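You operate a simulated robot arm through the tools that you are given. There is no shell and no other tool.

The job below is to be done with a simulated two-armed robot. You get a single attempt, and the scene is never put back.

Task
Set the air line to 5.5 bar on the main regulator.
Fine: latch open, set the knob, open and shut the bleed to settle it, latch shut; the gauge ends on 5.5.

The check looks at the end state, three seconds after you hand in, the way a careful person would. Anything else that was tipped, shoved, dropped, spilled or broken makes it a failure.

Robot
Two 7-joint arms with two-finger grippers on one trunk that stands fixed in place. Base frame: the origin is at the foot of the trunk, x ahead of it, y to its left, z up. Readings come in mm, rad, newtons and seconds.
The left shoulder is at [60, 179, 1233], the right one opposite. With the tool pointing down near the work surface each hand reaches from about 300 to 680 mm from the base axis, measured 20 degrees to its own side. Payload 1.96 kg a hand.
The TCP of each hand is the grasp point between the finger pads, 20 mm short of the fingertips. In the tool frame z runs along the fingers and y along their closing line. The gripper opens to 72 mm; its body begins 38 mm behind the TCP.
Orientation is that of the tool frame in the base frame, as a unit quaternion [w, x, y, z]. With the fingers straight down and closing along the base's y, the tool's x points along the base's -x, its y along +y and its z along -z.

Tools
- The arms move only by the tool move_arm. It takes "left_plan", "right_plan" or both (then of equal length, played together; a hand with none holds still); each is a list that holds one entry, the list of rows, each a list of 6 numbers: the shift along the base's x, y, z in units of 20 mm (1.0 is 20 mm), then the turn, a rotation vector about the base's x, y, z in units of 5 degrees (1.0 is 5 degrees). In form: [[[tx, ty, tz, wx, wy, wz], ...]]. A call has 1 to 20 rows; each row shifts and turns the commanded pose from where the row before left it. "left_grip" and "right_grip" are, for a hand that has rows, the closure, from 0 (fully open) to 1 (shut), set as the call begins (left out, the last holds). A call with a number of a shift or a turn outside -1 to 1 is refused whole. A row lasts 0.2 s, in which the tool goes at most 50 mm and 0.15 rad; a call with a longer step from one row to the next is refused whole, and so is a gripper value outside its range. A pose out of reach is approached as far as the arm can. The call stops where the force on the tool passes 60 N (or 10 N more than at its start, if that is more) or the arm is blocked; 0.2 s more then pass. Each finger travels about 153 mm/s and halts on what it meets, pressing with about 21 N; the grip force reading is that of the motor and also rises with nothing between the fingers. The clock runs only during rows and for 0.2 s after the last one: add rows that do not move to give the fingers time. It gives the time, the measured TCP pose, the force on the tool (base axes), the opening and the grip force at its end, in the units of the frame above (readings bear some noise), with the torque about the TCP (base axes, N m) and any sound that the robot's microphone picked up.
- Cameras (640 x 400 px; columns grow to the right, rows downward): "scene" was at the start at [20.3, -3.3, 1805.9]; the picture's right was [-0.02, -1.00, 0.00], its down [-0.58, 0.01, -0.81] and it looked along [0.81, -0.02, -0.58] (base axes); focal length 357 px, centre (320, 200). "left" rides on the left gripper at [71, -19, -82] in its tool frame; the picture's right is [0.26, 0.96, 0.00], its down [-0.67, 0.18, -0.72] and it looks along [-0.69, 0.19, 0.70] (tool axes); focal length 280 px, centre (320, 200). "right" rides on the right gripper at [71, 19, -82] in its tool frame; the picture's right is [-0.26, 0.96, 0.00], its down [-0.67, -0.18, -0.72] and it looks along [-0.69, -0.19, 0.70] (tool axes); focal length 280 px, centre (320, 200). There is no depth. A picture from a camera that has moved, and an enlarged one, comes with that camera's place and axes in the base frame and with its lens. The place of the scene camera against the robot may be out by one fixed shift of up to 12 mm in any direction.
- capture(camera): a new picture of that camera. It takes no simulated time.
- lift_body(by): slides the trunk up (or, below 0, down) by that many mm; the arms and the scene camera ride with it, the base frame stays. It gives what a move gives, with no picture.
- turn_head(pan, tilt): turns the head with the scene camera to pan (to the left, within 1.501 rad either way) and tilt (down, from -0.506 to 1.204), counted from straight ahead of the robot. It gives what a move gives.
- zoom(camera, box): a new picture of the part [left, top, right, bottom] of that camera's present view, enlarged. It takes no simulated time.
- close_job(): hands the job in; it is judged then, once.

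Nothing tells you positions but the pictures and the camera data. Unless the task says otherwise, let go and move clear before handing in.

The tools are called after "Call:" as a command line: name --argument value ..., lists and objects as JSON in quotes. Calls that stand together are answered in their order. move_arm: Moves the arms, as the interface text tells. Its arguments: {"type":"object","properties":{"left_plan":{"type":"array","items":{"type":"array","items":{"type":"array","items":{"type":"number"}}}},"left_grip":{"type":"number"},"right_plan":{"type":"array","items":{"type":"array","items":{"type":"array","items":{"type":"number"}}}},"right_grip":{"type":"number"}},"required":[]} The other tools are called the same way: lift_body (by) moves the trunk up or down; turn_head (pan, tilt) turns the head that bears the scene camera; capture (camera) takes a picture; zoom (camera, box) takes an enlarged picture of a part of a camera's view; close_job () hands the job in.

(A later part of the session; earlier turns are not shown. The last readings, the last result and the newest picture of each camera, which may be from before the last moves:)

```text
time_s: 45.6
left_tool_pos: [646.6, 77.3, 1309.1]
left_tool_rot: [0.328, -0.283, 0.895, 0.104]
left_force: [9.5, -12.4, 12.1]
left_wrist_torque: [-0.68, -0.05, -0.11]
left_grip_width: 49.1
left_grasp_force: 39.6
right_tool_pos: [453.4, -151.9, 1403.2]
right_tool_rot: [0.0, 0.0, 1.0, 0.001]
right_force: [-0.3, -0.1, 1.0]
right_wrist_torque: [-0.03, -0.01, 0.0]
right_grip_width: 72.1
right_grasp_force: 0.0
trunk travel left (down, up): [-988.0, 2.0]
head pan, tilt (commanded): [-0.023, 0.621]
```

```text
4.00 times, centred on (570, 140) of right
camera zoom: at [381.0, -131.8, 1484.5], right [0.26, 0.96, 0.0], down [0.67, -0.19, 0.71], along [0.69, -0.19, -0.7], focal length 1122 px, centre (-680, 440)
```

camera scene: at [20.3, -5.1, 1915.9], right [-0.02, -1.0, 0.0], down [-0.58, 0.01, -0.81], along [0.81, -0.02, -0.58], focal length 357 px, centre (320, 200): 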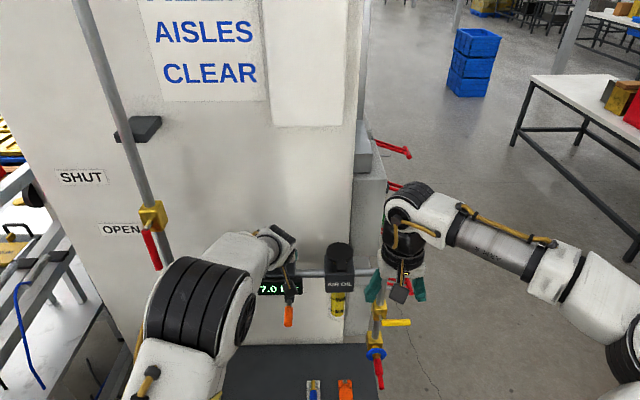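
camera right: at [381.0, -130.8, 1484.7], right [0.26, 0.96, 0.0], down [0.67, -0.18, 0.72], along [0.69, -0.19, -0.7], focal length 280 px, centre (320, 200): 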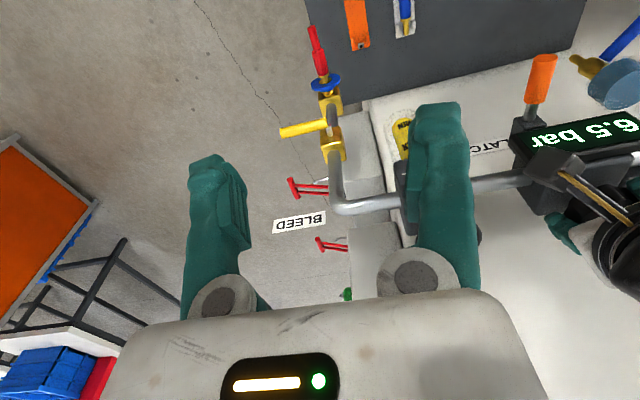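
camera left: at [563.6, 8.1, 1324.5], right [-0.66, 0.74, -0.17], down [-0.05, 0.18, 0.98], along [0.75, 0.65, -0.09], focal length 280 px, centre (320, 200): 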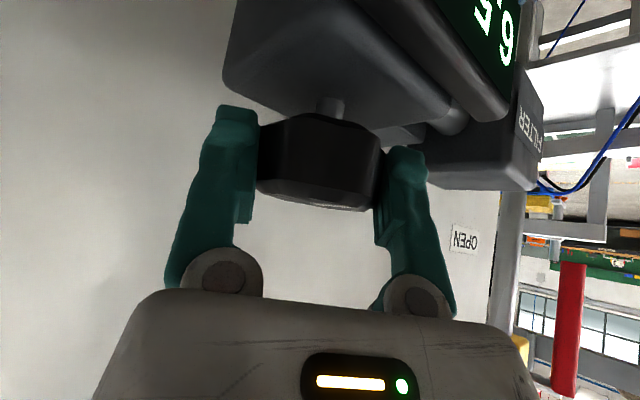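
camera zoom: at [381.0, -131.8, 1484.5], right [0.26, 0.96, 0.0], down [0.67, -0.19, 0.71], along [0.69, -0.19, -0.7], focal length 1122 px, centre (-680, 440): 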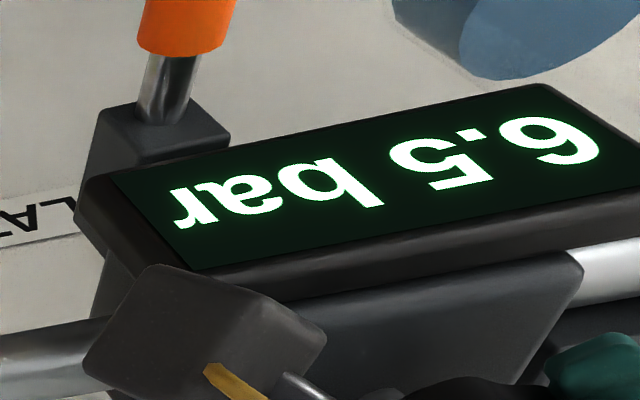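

It still reads 6.5 at 35°, so it seems to step in 0.5 bar. The side force has built up, so I'll ease the hand toward the true knob centre and turn 5° more.

Call:
move_arm --left_plan '[[[0.12, -0.12, 0.0, 0, 0, 0], [0, 0, 0, 0, 0, 0.5], [0, 0, 0, 0, 0, 0.5]]]'

Call:
zoom --camera "right" --box '[500, 90, 640, 190]'

Call:
capture --camera "left"

```text
time_s: 46.4
left_tool_pos: [646.7, 75.7, 1309.0]
left_tool_rot: [0.324, -0.321, 0.882, 0.118]
left_force: [1.3, -5.6, 11.3]
left_wrist_torque: [-0.23, -0.18, -0.05]
left_grip_width: 49.1
left_grasp_force: 40.0
right_tool_pos: [451.8, -150.2, 1403.2]
right_tool_rot: [0.0, -0.001, 1.0, 0.002]
right_force: [0.6, -0.9, 0.3]
right_wrist_torque: [-0.02, 0.01, 0.02]
right_grip_width: 72.0
right_grasp_force: 0.0
trunk travel left (down, up): [-988.0, 2.0]
head pan, tilt (commanded): [-0.023, 0.621]
```

```text
4.00 times, centred on (570, 140) of right
camera zoom: at [378.8, -129.7, 1485.3], right [0.26, 0.96, 0.0], down [0.67, -0.18, 0.72], along [0.69, -0.19, -0.7], focal length 1122 px, centre (-680, 440)
```

zoom: 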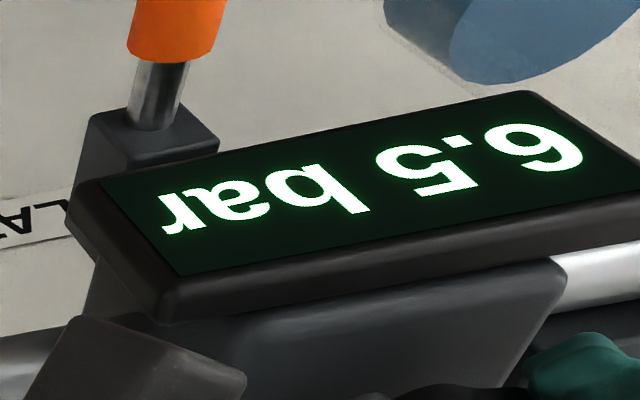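

```text
taken
camera left: at [577.6, -6.0, 1324.4], right [-0.77, 0.61, -0.17], down [-0.08, 0.17, 0.98], along [0.63, 0.77, -0.09], focal length 280 px, centre (320, 200)
```

left: 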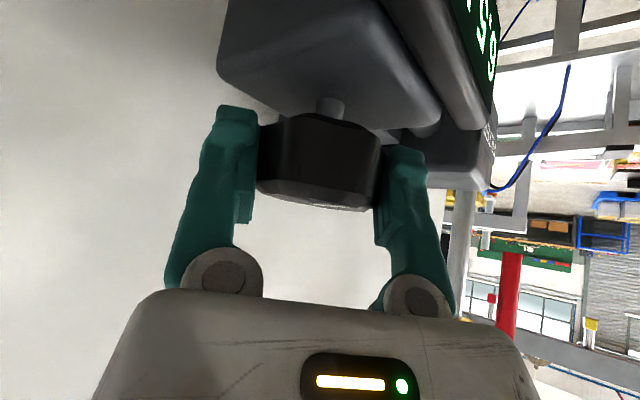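

Still 6.5 at 40°. The knob keeps turning with the hand, so I'll continue in 5° steps.

Call:
move_arm --left_plan '[[[0, 0, 0, 0, 0, 0.5], [0, 0, 0, 0, 0, 0.5]]]'

Call:
zoom --camera "right" --box '[500, 90, 640, 190]'

Call:
move_arm --left_plan '[[[0, 0, 0, 0, 0, 0.5], [0, 0, 0, 0, 0, 0.5]]]'

Call:
zoom --camera "right" --box '[500, 90, 640, 190]'

Call:
capture --camera "left"

Call:
capture --camera "scene"

```text
time_s: 47.0
left_tool_pos: [645.6, 75.9, 1309.2]
left_tool_rot: [0.319, -0.36, 0.867, 0.132]
left_force: [2.7, -5.8, 10.7]
left_wrist_torque: [-0.52, 0.02, -0.06]
left_grip_width: 49.1
left_grasp_force: 40.2
right_tool_pos: [451.3, -149.5, 1404.0]
right_tool_rot: [0.002, 0.0, 1.0, 0.001]
right_force: [0.1, 0.4, -0.1]
right_wrist_torque: [-0.03, -0.02, 0.05]
right_grip_width: 71.8
right_grasp_force: 0.1
trunk travel left (down, up): [-988.0, 2.0]
head pan, tilt (commanded): [-0.023, 0.621]
```

```text
4.00 times, centred on (570, 140) of right
camera zoom: at [379.3, -130.1, 1485.1], right [0.26, 0.96, 0.0], down [0.67, -0.18, 0.72], along [0.69, -0.19, -0.7], focal length 1122 px, centre (-680, 440)
```

zoom: 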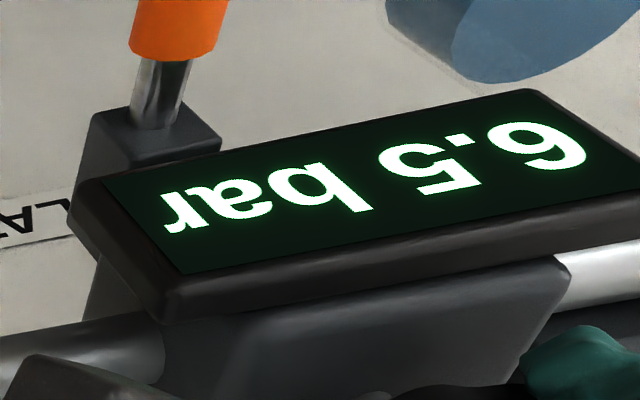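

```text
time_s: 47.6
left_tool_pos: [647.4, 76.6, 1308.2]
left_tool_rot: [0.312, -0.398, 0.851, 0.145]
left_force: [2.6, -6.6, 12.2]
left_wrist_torque: [-0.41, -0.27, -0.04]
left_grip_width: 49.0
left_grasp_force: 40.3
right_tool_pos: [452.1, -149.4, 1403.5]
right_tool_rot: [0.0, 0.001, 1.0, 0.0]
right_force: [-0.3, 0.4, -0.8]
right_wrist_torque: [0.0, -0.01, -0.01]
right_grip_width: 72.0
right_grasp_force: 0.1
trunk travel left (down, up): [-988.0, 2.0]
head pan, tilt (commanded): [-0.023, 0.621]
```

```text
4.00 times, centred on (570, 140) of right
camera zoom: at [379.4, -129.9, 1485.2], right [0.26, 0.96, 0.0], down [0.67, -0.18, 0.72], along [0.69, -0.19, -0.7], focal length 1122 px, centre (-680, 440)
```

zoom: 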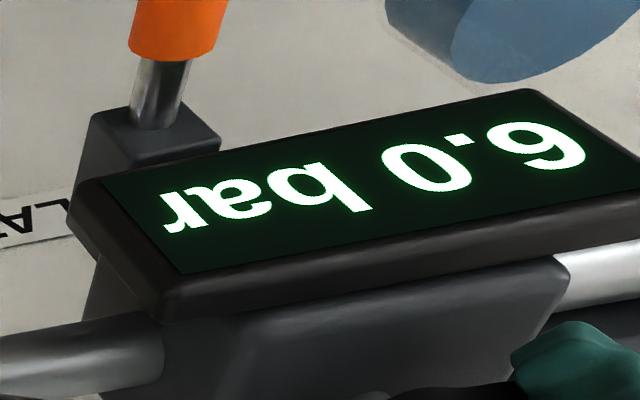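

```text
taken
camera left: at [593.6, -17.4, 1324.3], right [-0.87, 0.47, -0.17], down [-0.11, 0.16, 0.98], along [0.49, 0.87, -0.09], focal length 280 px, centre (320, 200)
```

left: 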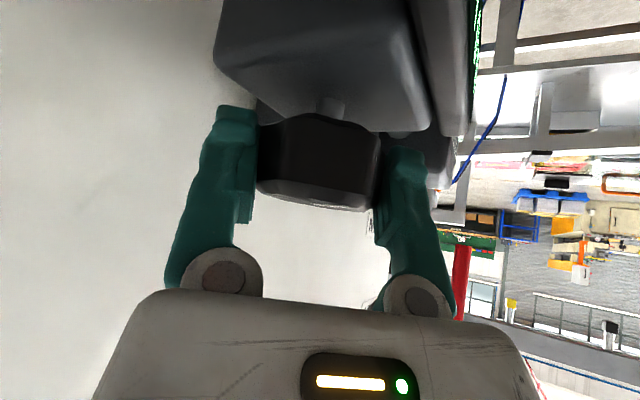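

```text
taken
camera scene: at [19.3, -5.7, 1916.0], right [-0.02, -1.0, 0.0], down [-0.58, 0.01, -0.81], along [0.81, -0.02, -0.58], focal length 357 px, centre (320, 200)
```

scene: 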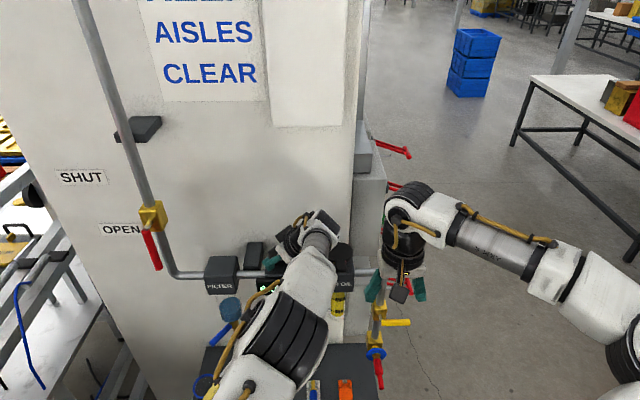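

At 50° the display reads 6.0, so each 0.5 bar is about 30° and 5.5 should be near 90°. The hand can't go much further without its camera nearing the lubricator, so I'll release, back off and re-grip at a fresh angle.

Call:
move_arm --left_plan '[[[0, 0, 0, 0, 0, 0], [0, 0, 0, 0, 0, 0]]]' --left_grip 0

Call:
zoom --camera "right" --box '[500, 90, 640, 190]'

Call:
capture --camera "left"

```text
time_s: 48.2
left_tool_pos: [647.1, 78.3, 1307.7]
left_tool_rot: [0.311, -0.397, 0.851, 0.145]
left_force: [-0.4, 0.3, 0.2]
left_wrist_torque: [-0.02, 0.01, 0.0]
left_grip_width: 71.9
left_grasp_force: 0.1
right_tool_pos: [451.0, -148.6, 1403.9]
right_tool_rot: [0.001, 0.0, 1.0, 0.0]
right_force: [-0.2, -0.2, -0.5]
right_wrist_torque: [0.03, 0.01, 0.01]
right_grip_width: 72.0
right_grasp_force: 0.1
trunk travel left (down, up): [-988.0, 2.0]
head pan, tilt (commanded): [-0.023, 0.621]
```

```text
4.00 times, centred on (570, 140) of right
camera zoom: at [379.8, -128.7, 1485.0], right [0.26, 0.96, 0.0], down [0.67, -0.18, 0.72], along [0.69, -0.19, -0.7], focal length 1122 px, centre (-680, 440)
```

zoom: 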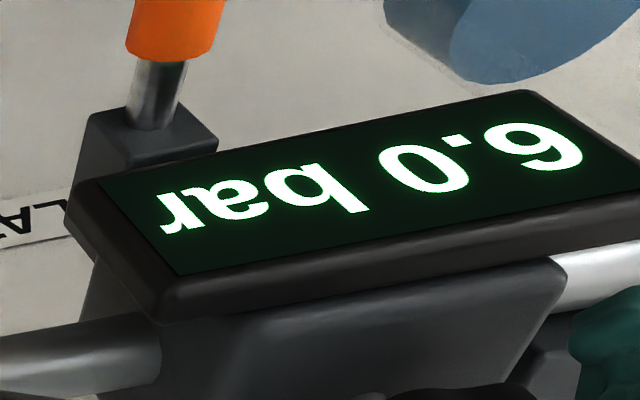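

```text
taken
camera left: at [593.6, -15.9, 1323.5], right [-0.87, 0.47, -0.17], down [-0.11, 0.16, 0.98], along [0.48, 0.87, -0.09], focal length 280 px, centre (320, 200)
```

left: 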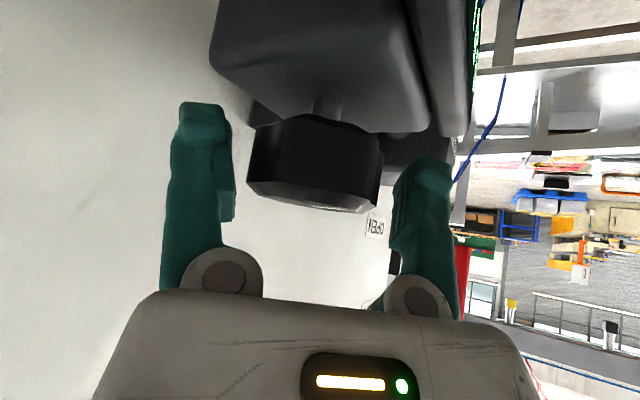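

Released cleanly and it still reads 6.0. I'll back off along the finger axis and unwind the yaw by 60° above the knob.

Call:
move_arm --left_plan '[[[-0.41, -0.49, 0.77, 0, 0, 0], [-0.41, -0.49, 0.77, 0, 0, 0], [-0.41, -0.49, 0.77, 0, 0, 0], [-0.05, 0.16, 0, 0, 0, -1], [-0.05, 0.16, 0, 0, 0, -1], [-0.05, 0.16, 0, 0, 0, -1], [-0.05, 0.16, 0, 0, 0, -1], [-0.05, 0.16, 0, 0, 0, -1], [-0.05, 0.16, 0, 0, 0, -1], [-0.05, 0.16, 0, 0, 0, -1], [-0.05, 0.16, 0, 0, 0, -1], [-0.05, 0.16, 0, 0, 0, -1], [-0.05, 0.16, 0, 0, 0, -1], [-0.05, 0.16, 0, 0, 0, -1], [-0.05, 0.16, 0, 0, 0, -1]]]'

Call:
capture --camera "left"

Call:
capture --camera "right"

Call:
capture --camera "scene"

```text
time_s: 51.4
left_tool_pos: [614.4, 94.3, 1347.3]
left_tool_rot: [0.342, 0.082, 0.936, -0.03]
left_force: [-0.1, -0.7, 1.0]
left_wrist_torque: [-0.02, 0.01, 0.0]
left_grip_width: 71.8
left_grasp_force: 0.1
left hand out of reach, approached as far as the arm can: row 3
right_tool_pos: [453.0, -147.7, 1404.4]
right_tool_rot: [0.0, 0.001, 1.0, 0.0]
right_force: [0.2, -0.6, -0.6]
right_wrist_torque: [-0.01, 0.01, -0.01]
right_grip_width: 72.2
right_grasp_force: 0.0
trunk travel left (down, up): [-988.0, 2.0]
head pan, tilt (commanded): [-0.023, 0.621]
```

```text
taken
camera left: at [506.6, 94.4, 1362.7], right [-0.03, 0.98, -0.17], down [0.08, 0.17, 0.98], along [1.0, 0.01, -0.09], focal length 280 px, centre (320, 200)
```

left: 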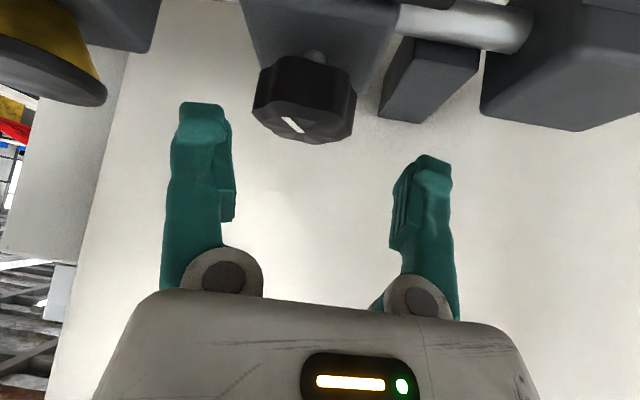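

```text
taken
camera right: at [380.3, -127.1, 1485.1], right [0.26, 0.96, 0.0], down [0.67, -0.18, 0.72], along [0.69, -0.19, -0.7], focal length 280 px, centre (320, 200)
```

right: 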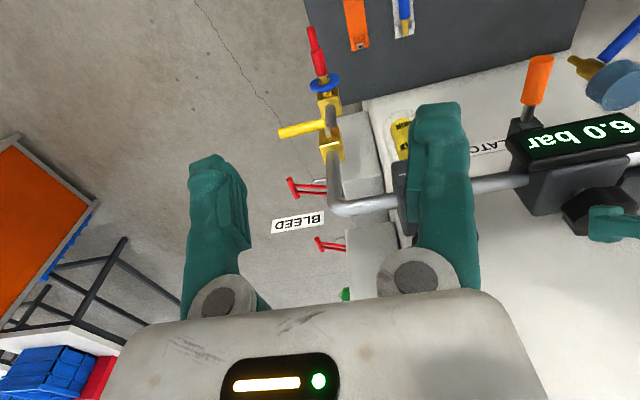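

```text
taken
camera scene: at [20.5, -2.0, 1915.9], right [-0.02, -1.0, 0.0], down [-0.58, 0.01, -0.81], along [0.81, -0.02, -0.58], focal length 357 px, centre (320, 200)
```

scene: 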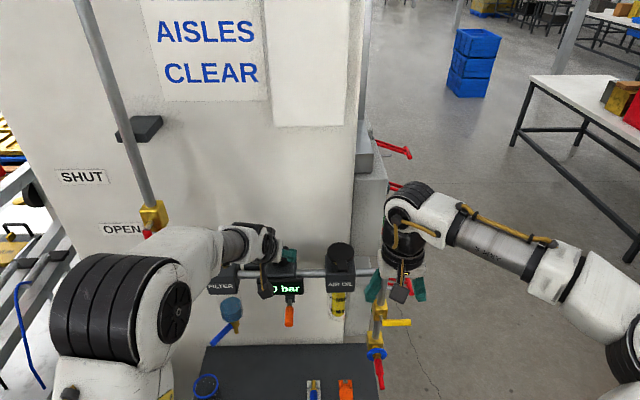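

Now the knob's marker is visible from the left hand. I'll zoom in to measure its angle before re-gripping.

Call:
zoom --camera "left" --box '[240, 30, 380, 160]'

Call:
zoom --camera "scene" --box '[230, 220, 330, 320]'

```text
3.08 times, centred on (310, 95) of left
camera zoom: at [506.6, 94.4, 1362.7], right [-0.03, 0.98, -0.17], down [0.08, 0.17, 0.98], along [1.0, 0.01, -0.09], focal length 863 px, centre (351, 523)
```

zoom: 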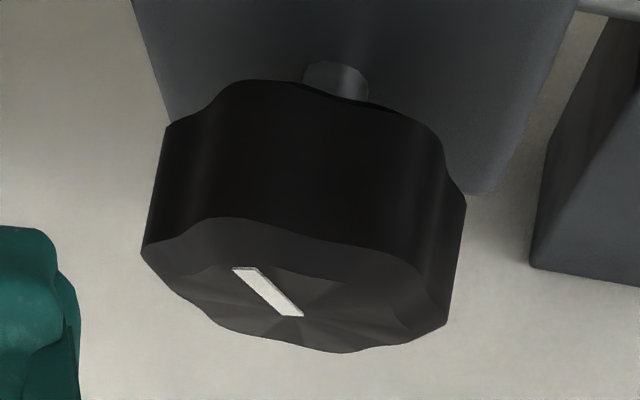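

```text
4.00 times, centred on (280, 270) of scene
camera zoom: at [20.5, -2.0, 1915.9], right [-0.02, -1.0, 0.0], down [-0.58, 0.01, -0.81], along [0.81, -0.02, -0.58], focal length 1429 px, centre (480, -80)
```

zoom: 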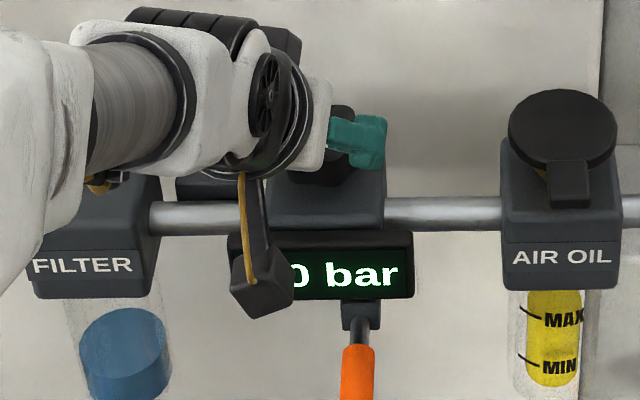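

The marker and display agree with roughly 50–60° turned so far. I'll line up on the approach axis at yaw −10° and slide down around the knob again.

Call:
move_arm --left_plan '[[[0.14, -0.44, 0.05, 0, 0, 0], [0.4, -0.07, -0.49, 0, 0, 0], [0.4, -0.07, -0.49, 0, 0, 0], [0.4, -0.07, -0.49, 0, 0, 0]]]'

Call:
capture --camera "left"

```text
time_s: 52.4
left_tool_pos: [640.9, 79.6, 1318.3]
left_tool_rot: [0.342, 0.081, 0.936, -0.03]
left_force: [-0.4, 0.9, 0.7]
left_wrist_torque: [0.03, -0.02, -0.04]
left_grip_width: 71.8
left_grasp_force: 0.0
right_tool_pos: [453.4, -148.1, 1404.5]
right_tool_rot: [0.0, 0.0, 1.0, 0.001]
right_force: [-0.9, -1.0, -0.3]
right_wrist_torque: [0.04, 0.0, -0.03]
right_grip_width: 72.0
right_grasp_force: 0.1
trunk travel left (down, up): [-988.0, 2.0]
head pan, tilt (commanded): [-0.023, 0.621]
```

```text
taken
camera left: at [534.2, 80.0, 1333.6], right [-0.03, 0.99, -0.17], down [0.09, 0.17, 0.98], along [1.0, 0.01, -0.09], focal length 280 px, centre (320, 200)
```

left: 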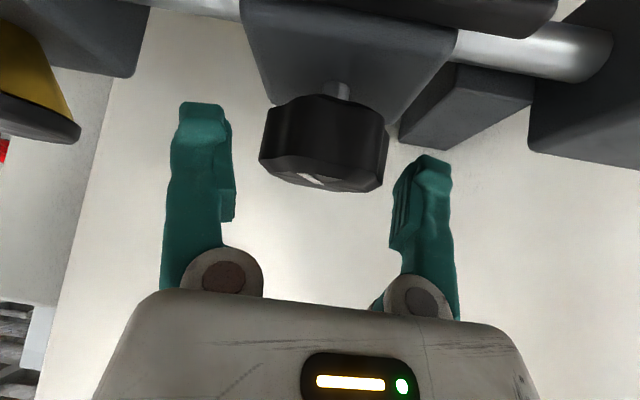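

Call:
move_arm --left_plan '[[[0.22, 0.04, -0.26, 0, 0, 0], [0.22, 0.03, -0.26, 0, 0, 0]]]'

Call:
capture --camera "left"

Call:
move_arm --left_plan '[[[0, 0, 0, 0, 0, 0], [0, 0, 0, 0, 0, 0], [0, 0, 0, 0, 0, 0]]]' --left_grip 0.4

Call:
capture --camera "left"

Call:
zoom --camera "right" --box '[500, 70, 640, 170]'

```text
time_s: 53.0
left_tool_pos: [651.4, 81.3, 1307.1]
left_tool_rot: [0.342, 0.081, 0.936, -0.03]
left_force: [-0.4, -1.0, 0.5]
left_wrist_torque: [0.0, 0.03, 0.01]
left_grip_width: 72.0
left_grasp_force: 0.0
right_tool_pos: [453.3, -147.6, 1403.8]
right_tool_rot: [0.001, 0.001, 1.0, 0.0]
right_force: [-1.0, 0.5, -0.4]
right_wrist_torque: [-0.01, 0.02, 0.0]
right_grip_width: 72.1
right_grasp_force: 0.1
trunk travel left (down, up): [-988.0, 2.0]
head pan, tilt (commanded): [-0.023, 0.621]
```

```text
taken
camera left: at [543.0, 81.1, 1323.7], right [-0.03, 0.98, -0.17], down [0.08, 0.17, 0.98], along [1.0, 0.01, -0.09], focal length 280 px, centre (320, 200)
```

left: 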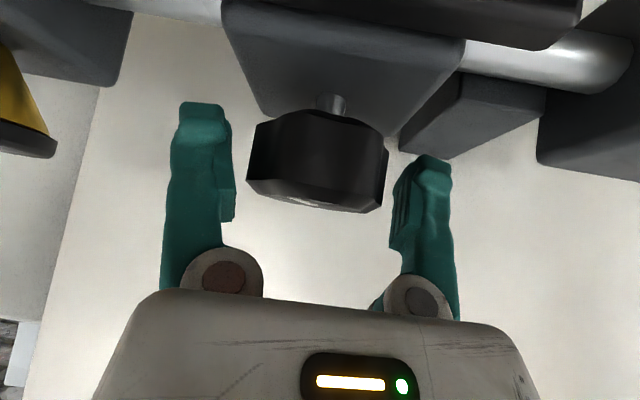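

```text
time_s: 53.8
left_tool_pos: [649.9, 80.5, 1307.3]
left_tool_rot: [0.342, 0.083, 0.935, -0.031]
left_force: [0.5, -4.3, -2.4]
left_wrist_torque: [-0.2, -0.41, 0.03]
left_grip_width: 50.1
left_grasp_force: 39.8
right_tool_pos: [452.5, -149.0, 1403.9]
right_tool_rot: [0.0, 0.0, 1.0, 0.0]
right_force: [-0.6, 1.2, 0.1]
right_wrist_torque: [-0.03, -0.02, -0.02]
right_grip_width: 71.8
right_grasp_force: 0.0
trunk travel left (down, up): [-988.0, 2.0]
head pan, tilt (commanded): [-0.023, 0.621]
```

```text
taken
camera left: at [542.5, 80.0, 1323.8], right [-0.03, 0.99, -0.17], down [0.09, 0.17, 0.98], along [1.0, 0.01, -0.09], focal length 280 px, centre (320, 200)
```

left: 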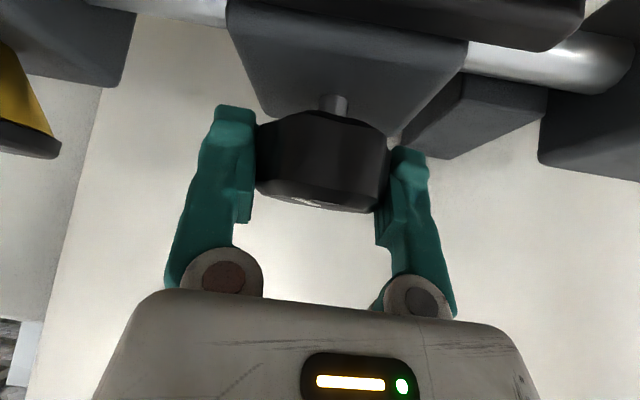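

```text
4.00 times, centred on (570, 120) of right
camera zoom: at [380.4, -129.2, 1484.8], right [0.26, 0.96, 0.0], down [0.67, -0.18, 0.72], along [0.69, -0.19, -0.7], focal length 1122 px, centre (-680, 520)
```

zoom: 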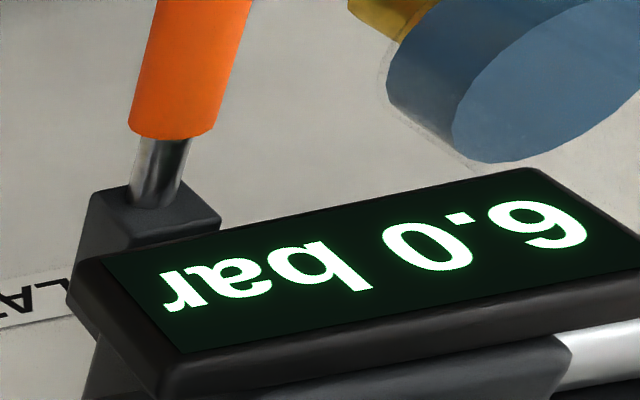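

Gripped again at 6.0. Now I'll turn counter-clockwise, checking for the change to 5.5.

Call:
move_arm --left_plan '[[[0, 0, 0, 0, 0, 0.75], [0, 0, 0, 0, 0, 0.75], [0, 0, 0, 0, 0, 0.5]]]'

Call:
zoom --camera "right" --box '[480, 50, 640, 190]'

Call:
move_arm --left_plan '[[[0, 0, 0, 0, 0, 0.5], [0, 0, 0, 0, 0, 0.5]]]'

Call:
zoom --camera "right" --box '[480, 50, 640, 190]'

Call:
zoom --camera "left" --box '[380, 0, 640, 130]'

```text
time_s: 54.6
left_tool_pos: [651.0, 79.3, 1308.0]
left_tool_rot: [0.343, -0.001, 0.939, 0.0]
left_force: [0.1, -3.9, -3.9]
left_wrist_torque: [0.06, -0.39, 0.01]
left_grip_width: 50.2
left_grasp_force: 40.1
right_tool_pos: [452.3, -150.0, 1402.9]
right_tool_rot: [-0.001, 0.0, 1.0, 0.001]
right_force: [-0.3, 0.7, -0.2]
right_wrist_torque: [0.03, 0.02, -0.01]
right_grip_width: 71.6
right_grasp_force: 0.1
trunk travel left (down, up): [-988.0, 2.0]
head pan, tilt (commanded): [-0.023, 0.621]
```

```text
2.86 times, centred on (560, 120) of right
camera zoom: at [380.6, -129.3, 1484.8], right [0.26, 0.96, 0.0], down [0.67, -0.18, 0.72], along [0.69, -0.19, -0.7], focal length 801 px, centre (-366, 429)
```

zoom: 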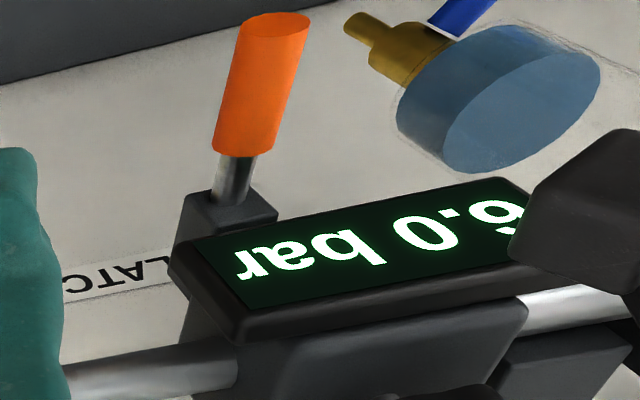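

```text
time_s: 55.2
left_tool_pos: [650.5, 80.2, 1307.5]
left_tool_rot: [0.343, -0.041, 0.938, 0.015]
left_force: [-1.6, -5.7, -3.4]
left_wrist_torque: [0.02, 0.03, -0.01]
left_grip_width: 50.3
left_grasp_force: 39.9
right_tool_pos: [453.8, -148.9, 1403.5]
right_tool_rot: [0.0, 0.0, 1.0, 0.001]
right_force: [0.3, 0.0, 0.4]
right_wrist_torque: [-0.01, 0.02, -0.02]
right_grip_width: 71.6
right_grasp_force: 0.1
trunk travel left (down, up): [-988.0, 2.0]
head pan, tilt (commanded): [-0.023, 0.621]
```

```text
2.86 times, centred on (560, 120) of right
camera zoom: at [380.4, -129.2, 1484.8], right [0.26, 0.96, 0.0], down [0.67, -0.18, 0.72], along [0.69, -0.19, -0.7], focal length 801 px, centre (-366, 429)
```

zoom: 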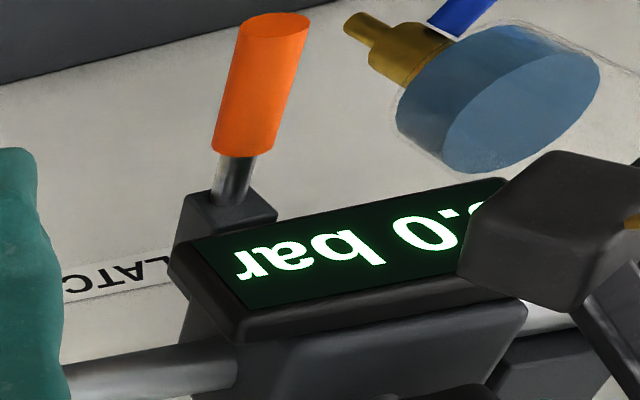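

```text
2.46 times, centred on (510, 65) of left
camera zoom: at [546.3, 51.9, 1324.1], right [-0.28, 0.94, -0.17], down [0.04, 0.19, 0.98], along [0.96, 0.27, -0.09], focal length 690 px, centre (-148, 532)
```

zoom: 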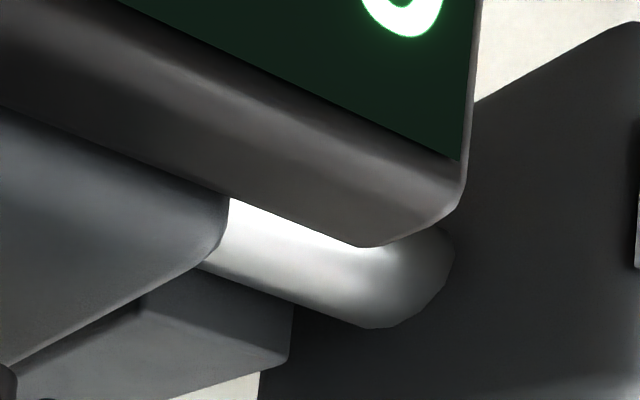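

Still 6.0 at about 65°. I'll continue in 5° steps.

Call:
move_arm --left_plan '[[[0, 0, 0, 0, 0, 0.5], [0, 0, 0, 0, 0, 0.5]]]'

Call:
zoom --camera "right" --box '[480, 50, 640, 190]'

Call:
zoom --camera "left" --box '[380, 0, 640, 130]'

Call:
move_arm --left_plan '[[[0, 0, 0, 0, 0, 0.5], [0, 0, 0, 0, 0, 0.5]]]'

Call:
zoom --camera "right" --box '[480, 50, 640, 190]'

Call:
zoom --camera "left" --box '[380, 0, 640, 130]'

```text
time_s: 55.8
left_tool_pos: [650.3, 80.0, 1307.1]
left_tool_rot: [0.342, -0.082, 0.935, 0.03]
left_force: [-3.3, -5.2, -4.1]
left_wrist_torque: [0.04, 0.23, -0.02]
left_grip_width: 50.2
left_grasp_force: 40.4
right_tool_pos: [451.5, -149.4, 1403.0]
right_tool_rot: [0.001, 0.0, 1.0, 0.001]
right_force: [-0.4, 0.5, -0.3]
right_wrist_torque: [-0.01, -0.03, 0.03]
right_grip_width: 72.1
right_grasp_force: 0.1
trunk travel left (down, up): [-988.0, 2.0]
head pan, tilt (commanded): [-0.023, 0.621]
```

```text
2.86 times, centred on (560, 120) of right
camera zoom: at [380.0, -129.9, 1484.9], right [0.26, 0.96, 0.0], down [0.67, -0.18, 0.72], along [0.69, -0.19, -0.7], focal length 801 px, centre (-366, 429)
```

zoom: 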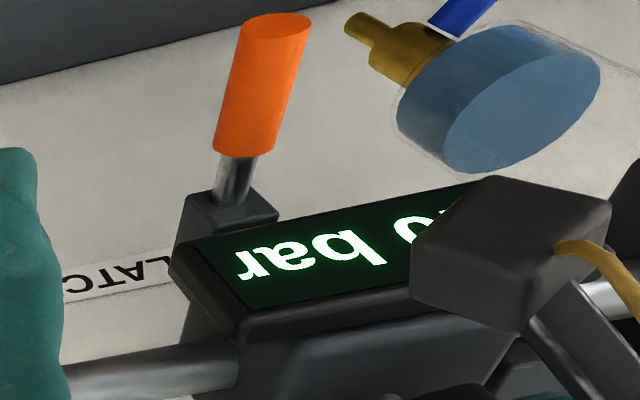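

```text
2.46 times, centred on (510, 65) of left
camera zoom: at [549.2, 42.8, 1324.1], right [-0.37, 0.92, -0.17], down [0.02, 0.19, 0.98], along [0.93, 0.36, -0.09], focal length 690 px, centre (-148, 532)
```

zoom: 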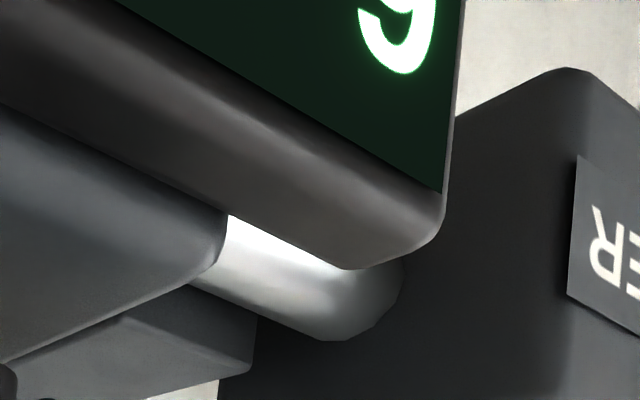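

```text
time_s: 56.4
left_tool_pos: [650.5, 79.8, 1308.0]
left_tool_rot: [0.341, -0.122, 0.931, 0.044]
left_force: [-4.1, -6.5, -4.5]
left_wrist_torque: [-0.11, 0.37, 0.01]
left_grip_width: 50.0
left_grasp_force: 39.9
right_tool_pos: [451.7, -150.5, 1402.9]
right_tool_rot: [-0.001, -0.001, 1.0, 0.001]
right_force: [0.3, 0.3, -0.4]
right_wrist_torque: [0.01, -0.02, 0.0]
right_grip_width: 72.1
right_grasp_force: 0.0
trunk travel left (down, up): [-988.0, 2.0]
head pan, tilt (commanded): [-0.023, 0.621]
```

```text
2.86 times, centred on (560, 120) of right
camera zoom: at [380.0, -129.7, 1484.9], right [0.26, 0.96, 0.0], down [0.67, -0.18, 0.72], along [0.69, -0.19, -0.7], focal length 801 px, centre (-366, 429)
```

zoom: 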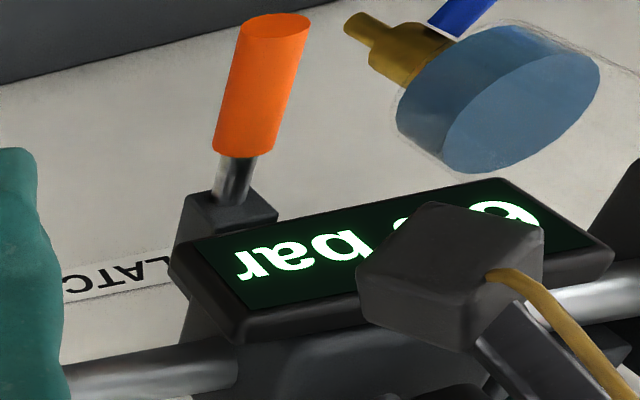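

```text
2.46 times, centred on (510, 65) of left
camera zoom: at [552.8, 34.2, 1324.1], right [-0.44, 0.88, -0.17], down [0.0, 0.19, 0.98], along [0.9, 0.43, -0.09], focal length 690 px, centre (-148, 532)
```

zoom: 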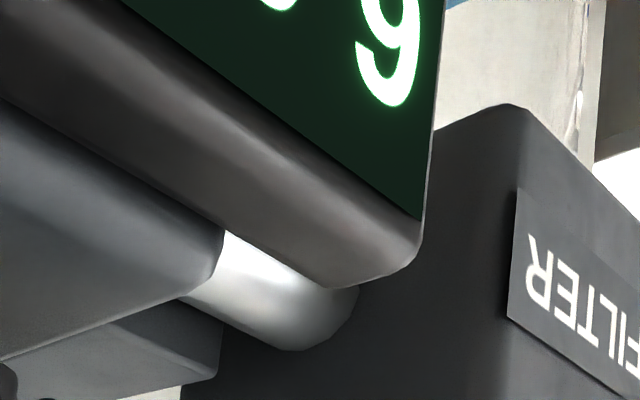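

Still 6.0 at about 75°. Next step.

Call:
move_arm --left_plan '[[[0, 0, 0, 0, 0, 0.5], [0, 0, 0, 0, 0, 0.5]]]'

Call:
zoom --camera "left" --box '[380, 0, 640, 130]'

Call:
move_arm --left_plan '[[[0, 0, 0, 0, 0, 0.5], [0, 0, 0, 0, 0, 0.5]]]'

Call:
zoom --camera "left" --box '[380, 0, 640, 130]'

Call:
zoom --camera "right" --box '[480, 50, 640, 190]'

```text
time_s: 57.0
left_tool_pos: [650.6, 78.2, 1309.0]
left_tool_rot: [0.339, -0.163, 0.924, 0.059]
left_force: [-3.6, -4.0, -4.0]
left_wrist_torque: [-0.09, 0.7, 0.04]
left_grip_width: 50.3
left_grasp_force: 39.8
right_tool_pos: [452.8, -149.7, 1403.1]
right_tool_rot: [0.002, -0.001, 1.0, 0.001]
right_force: [-0.2, -0.1, -0.6]
right_wrist_torque: [0.01, 0.0, 0.02]
right_grip_width: 71.9
right_grasp_force: 0.0
trunk travel left (down, up): [-988.0, 2.0]
head pan, tilt (commanded): [-0.023, 0.621]
```

```text
2.46 times, centred on (510, 65) of left
camera zoom: at [557.3, 25.7, 1324.1], right [-0.52, 0.84, -0.17], down [-0.01, 0.19, 0.98], along [0.85, 0.51, -0.09], focal length 690 px, centre (-148, 532)
```

zoom: 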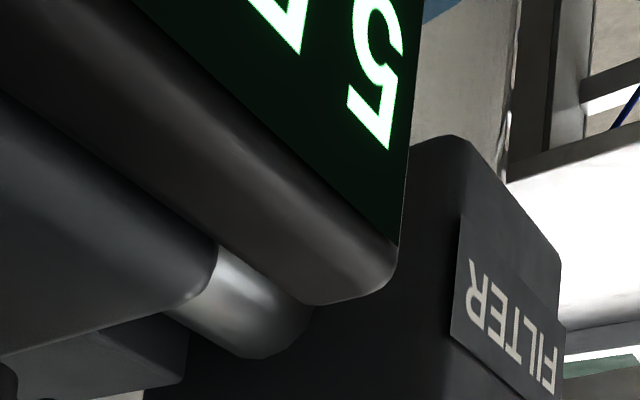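

```text
time_s: 57.6
left_tool_pos: [650.1, 80.3, 1308.1]
left_tool_rot: [0.335, -0.204, 0.917, 0.075]
left_force: [-2.5, -6.5, -4.4]
left_wrist_torque: [0.13, 0.58, 0.05]
left_grip_width: 50.2
left_grasp_force: 39.8
right_tool_pos: [453.0, -149.5, 1402.8]
right_tool_rot: [0.0, 0.0, 1.0, 0.001]
right_force: [0.1, -0.6, 0.2]
right_wrist_torque: [-0.01, 0.02, -0.01]
right_grip_width: 71.8
right_grasp_force: 0.1
trunk travel left (down, up): [-988.0, 2.0]
head pan, tilt (commanded): [-0.023, 0.621]
```

```text
2.46 times, centred on (510, 65) of left
camera zoom: at [562.3, 17.8, 1324.1], right [-0.59, 0.79, -0.17], down [-0.03, 0.19, 0.98], along [0.81, 0.58, -0.09], focal length 690 px, centre (-148, 532)
```

zoom: 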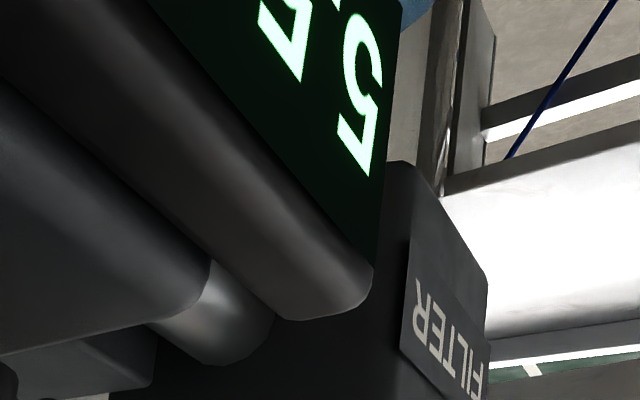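

```text
2.86 times, centred on (560, 120) of right
camera zoom: at [380.4, -129.4, 1484.9], right [0.26, 0.96, 0.0], down [0.67, -0.18, 0.72], along [0.69, -0.19, -0.7], focal length 801 px, centre (-366, 429)
```

zoom: 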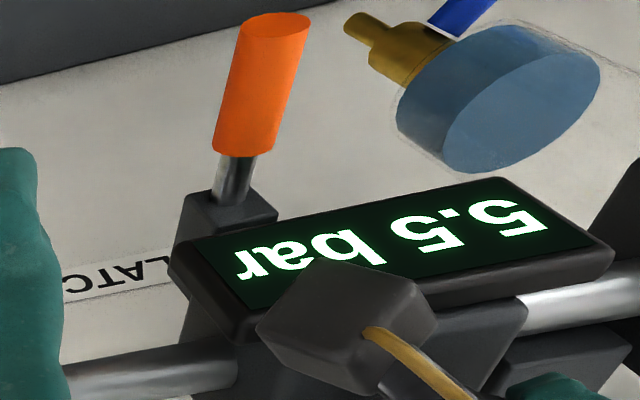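

The display changed to 5.5 at about 80°. I'll turn 7° more to sit mid-way in the 5.5 band and then release.

Call:
move_arm --left_plan '[[[0, 0, 0, 0, 0, 0.7], [0, 0, 0, 0, 0, 0.7], [0, 0, 0, 0, 0, 0], [0, 0, 0, 0, 0, 0]]]'

Call:
zoom --camera "right" --box '[480, 50, 640, 190]'

Call:
move_arm --left_plan '[[[0, 0, 0, 0, 0, 0], [0, 0, 0, 0, 0, 0]]]' --left_grip 0

Call:
zoom --camera "right" --box '[480, 50, 640, 190]'

Call:
capture --camera "left"

```text
time_s: 58.6
left_tool_pos: [650.5, 80.6, 1308.1]
left_tool_rot: [0.331, -0.259, 0.903, 0.095]
left_force: [0.4, -4.4, -0.3]
left_wrist_torque: [0.01, 0.0, -0.02]
left_grip_width: 49.8
left_grasp_force: 40.0
right_tool_pos: [451.3, -147.7, 1404.5]
right_tool_rot: [0.0, 0.0, 1.0, 0.0]
right_force: [0.3, 0.4, -0.1]
right_wrist_torque: [0.0, -0.01, 0.0]
right_grip_width: 72.0
right_grasp_force: 0.0
trunk travel left (down, up): [-988.0, 2.0]
head pan, tilt (commanded): [-0.023, 0.621]
```

```text
2.86 times, centred on (560, 120) of right
camera zoom: at [380.7, -129.2, 1484.8], right [0.26, 0.96, 0.0], down [0.67, -0.18, 0.72], along [0.69, -0.19, -0.7], focal length 801 px, centre (-366, 429)
```

zoom: 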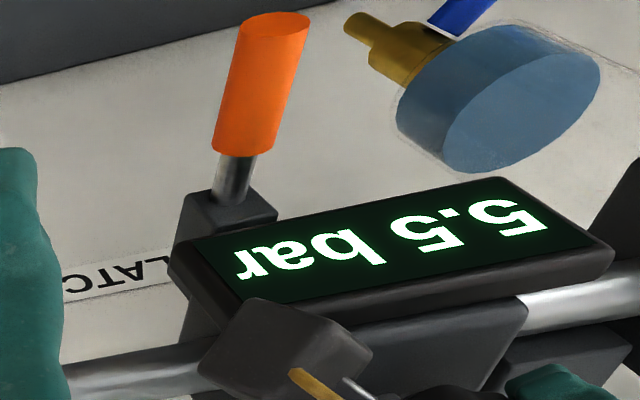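

```text
time_s: 59.2
left_tool_pos: [649.9, 80.2, 1308.3]
left_tool_rot: [0.33, -0.259, 0.903, 0.094]
left_force: [-1.1, -0.8, 0.7]
left_wrist_torque: [-0.01, 0.03, 0.01]
left_grip_width: 72.1
left_grasp_force: 0.1
right_tool_pos: [452.3, -148.3, 1404.2]
right_tool_rot: [0.001, 0.0, 1.0, 0.0]
right_force: [0.6, -0.2, 0.0]
right_wrist_torque: [0.0, -0.01, -0.02]
right_grip_width: 71.8
right_grasp_force: 0.1
trunk travel left (down, up): [-988.0, 2.0]
head pan, tilt (commanded): [-0.023, 0.621]
```

```text
2.86 times, centred on (560, 120) of right
camera zoom: at [380.4, -128.5, 1484.9], right [0.26, 0.96, 0.0], down [0.67, -0.18, 0.72], along [0.69, -0.19, -0.7], focal length 801 px, centre (-366, 429)
```

zoom: 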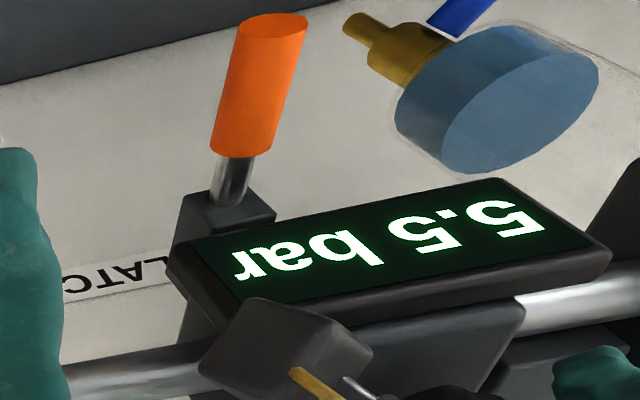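

```text
taken
camera left: at [570.2, 8.2, 1324.1], right [-0.68, 0.71, -0.17], down [-0.05, 0.18, 0.98], along [0.73, 0.68, -0.09], focal length 280 px, centre (320, 200)
```

left: 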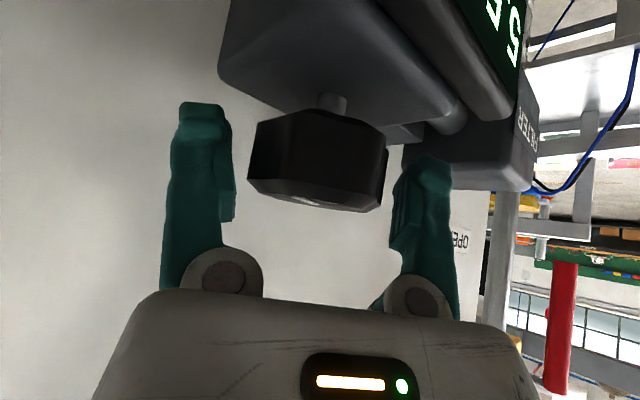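

5.5 bar holds after release. I'll withdraw the left hand from the knob along the finger axis and unwind the wrist.

Call:
move_arm --left_plan '[[[-0.55, -0.34, 0.77, 0, 0, 0], [-0.55, -0.34, 0.77, 0, 0, 0], [-0.55, -0.1, 0.7, 0, 0, 0], [-0.6, 0.2, 0, 0, 0, -1], [-0.6, 0.2, 0, 0, 0, -1], [-0.6, 0.2, 0, 0, 0, -1], [-0.6, 0.2, 0, 0, 0, -1], [-0.6, 0.2, 0, 0, 0, -1], [-0.6, 0.2, 0, 0, 0, -1], [-0.6, 0.2, 0, 0, 0, -0.4], [-0.6, 0.2, 0, 0, 0, 0], [-0.8, 0.2, 0, 0, 0, 0]]]'

Call:
capture --camera "scene"

Call:
capture --camera "left"

Call:
zoom --camera "scene" --box '[240, 220, 460, 390]'

```text
time_s: 61.8
left_tool_pos: [504.4, 100.5, 1353.1]
left_tool_rot: [0.343, 0.0, 0.939, 0.0]
left_force: [-0.2, 0.4, -0.2]
left_wrist_torque: [-0.02, -0.01, 0.02]
left_grip_width: 72.2
left_grasp_force: 0.1
right_tool_pos: [451.6, -147.6, 1405.8]
right_tool_rot: [0.0, 0.0, 1.0, 0.0]
right_force: [0.0, -0.6, 0.2]
right_wrist_torque: [-0.01, 0.01, -0.01]
right_grip_width: 72.0
right_grasp_force: 0.2
trunk travel left (down, up): [-988.0, 2.0]
head pan, tilt (commanded): [-0.023, 0.621]
```

```text
taken
camera scene: at [19.2, -3.1, 1915.9], right [-0.02, -1.0, 0.0], down [-0.58, 0.01, -0.81], along [0.81, -0.02, -0.58], focal length 357 px, centre (320, 200)
```

scene: 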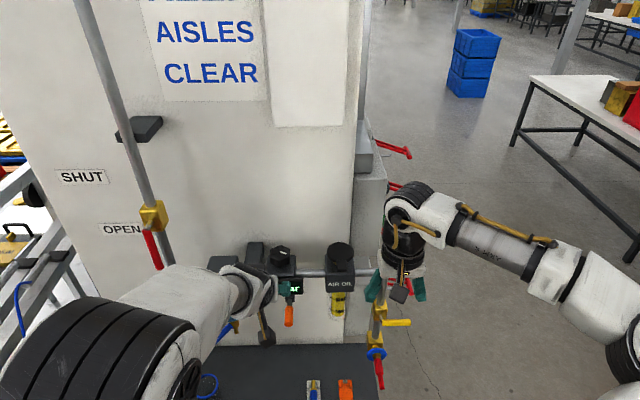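

```text
taken
camera left: at [398.3, 82.3, 1369.5], right [-0.2, 0.97, -0.17], down [0.05, 0.18, 0.98], along [0.98, 0.19, -0.09], focal length 280 px, centre (320, 200)
```

left: 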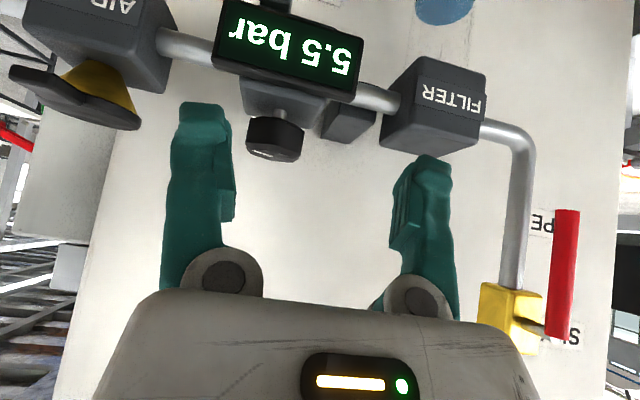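

```text
2.35 times, centred on (350, 305) of scene
camera zoom: at [19.2, -3.1, 1915.9], right [-0.02, -1.0, 0.0], down [-0.58, 0.01, -0.81], along [0.81, -0.02, -0.58], focal length 841 px, centre (249, -47)
```

zoom: 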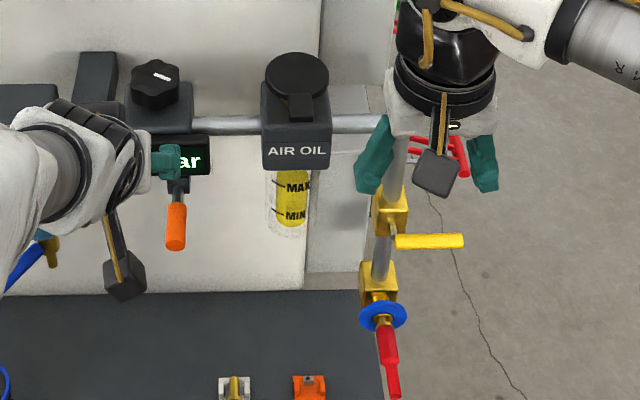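

The left camera reads 5.5 bar from here, so I'll leave it as the gauge monitor. The bleed lever pivots about x, so I'll point the right hand forward in front of it and later roll it so the fingers close above and below the handle.

Call:
move_arm --right_plan '[[[0.1, -0.24, -0.9, 0, -1, 0], [0.1, -0.24, -0.9, 0, -1, 0], [0.1, -0.24, -0.9, 0, -1, 0], [0.1, -0.24, -0.9, 0, -1, 0], [0.1, -0.24, -0.9, 0, -1, 0], [0.1, -0.24, -0.9, 0, -1, 0], [0.1, -0.24, -0.9, 0, -1, 0], [0.1, -0.24, -0.9, 0, -1, 0], [0.1, -0.24, -0.9, 0, -1, 0], [0.1, -0.24, -0.9, 0, -1, 0], [0.1, -0.24, -0.9, 0, -1, 0], [0.1, -0.24, -0.9, 0, -1, 0], [0.1, -0.24, -0.9, 0, -1, 0], [0.1, -0.24, -0.9, 0, -1, 0], [0.1, -0.24, -0.9, 0, -1, 0], [0.1, -0.24, -0.9, 0, -1, 0], [0, -0.24, -0.9, 0, -1, 0], [0, -0.24, -0.9, 0, -1, 0]]]'

Call:
capture --camera "right"

Call:
capture --camera "scene"

```text
time_s: 65.6
left_tool_pos: [507.2, 99.3, 1354.0]
left_tool_rot: [0.344, 0.0, 0.939, -0.001]
left_force: [1.1, 1.5, 0.4]
left_wrist_torque: [0.0, 0.01, 0.01]
left_grip_width: 72.0
left_grasp_force: 0.0
right_tool_pos: [484.6, -232.8, 1077.8]
right_tool_rot: [0.709, 0.001, 0.706, 0.0]
right_force: [0.2, -0.2, 0.4]
right_wrist_torque: [0.02, 0.0, 0.02]
right_grip_width: 71.9
right_grasp_force: 0.1
trunk travel left (down, up): [-988.0, 2.0]
head pan, tilt (commanded): [-0.023, 0.621]
```

```text
taken
camera right: at [401.4, -212.7, 1006.6], right [0.0, 0.96, 0.26], down [-0.72, -0.18, 0.67], along [0.7, -0.19, 0.69], focal length 280 px, centre (320, 200)
```

right: 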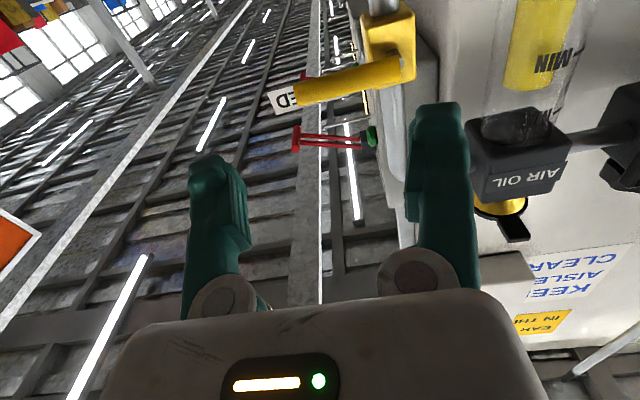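

```text
taken
camera scene: at [20.9, -3.4, 1915.9], right [-0.02, -1.0, 0.0], down [-0.58, 0.01, -0.81], along [0.81, -0.02, -0.58], focal length 357 px, centre (320, 200)
```

scene: 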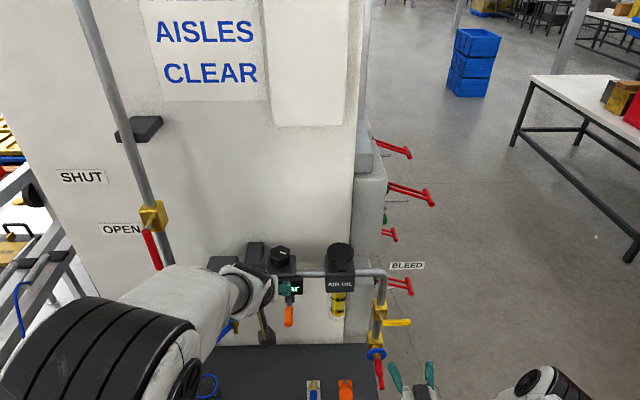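

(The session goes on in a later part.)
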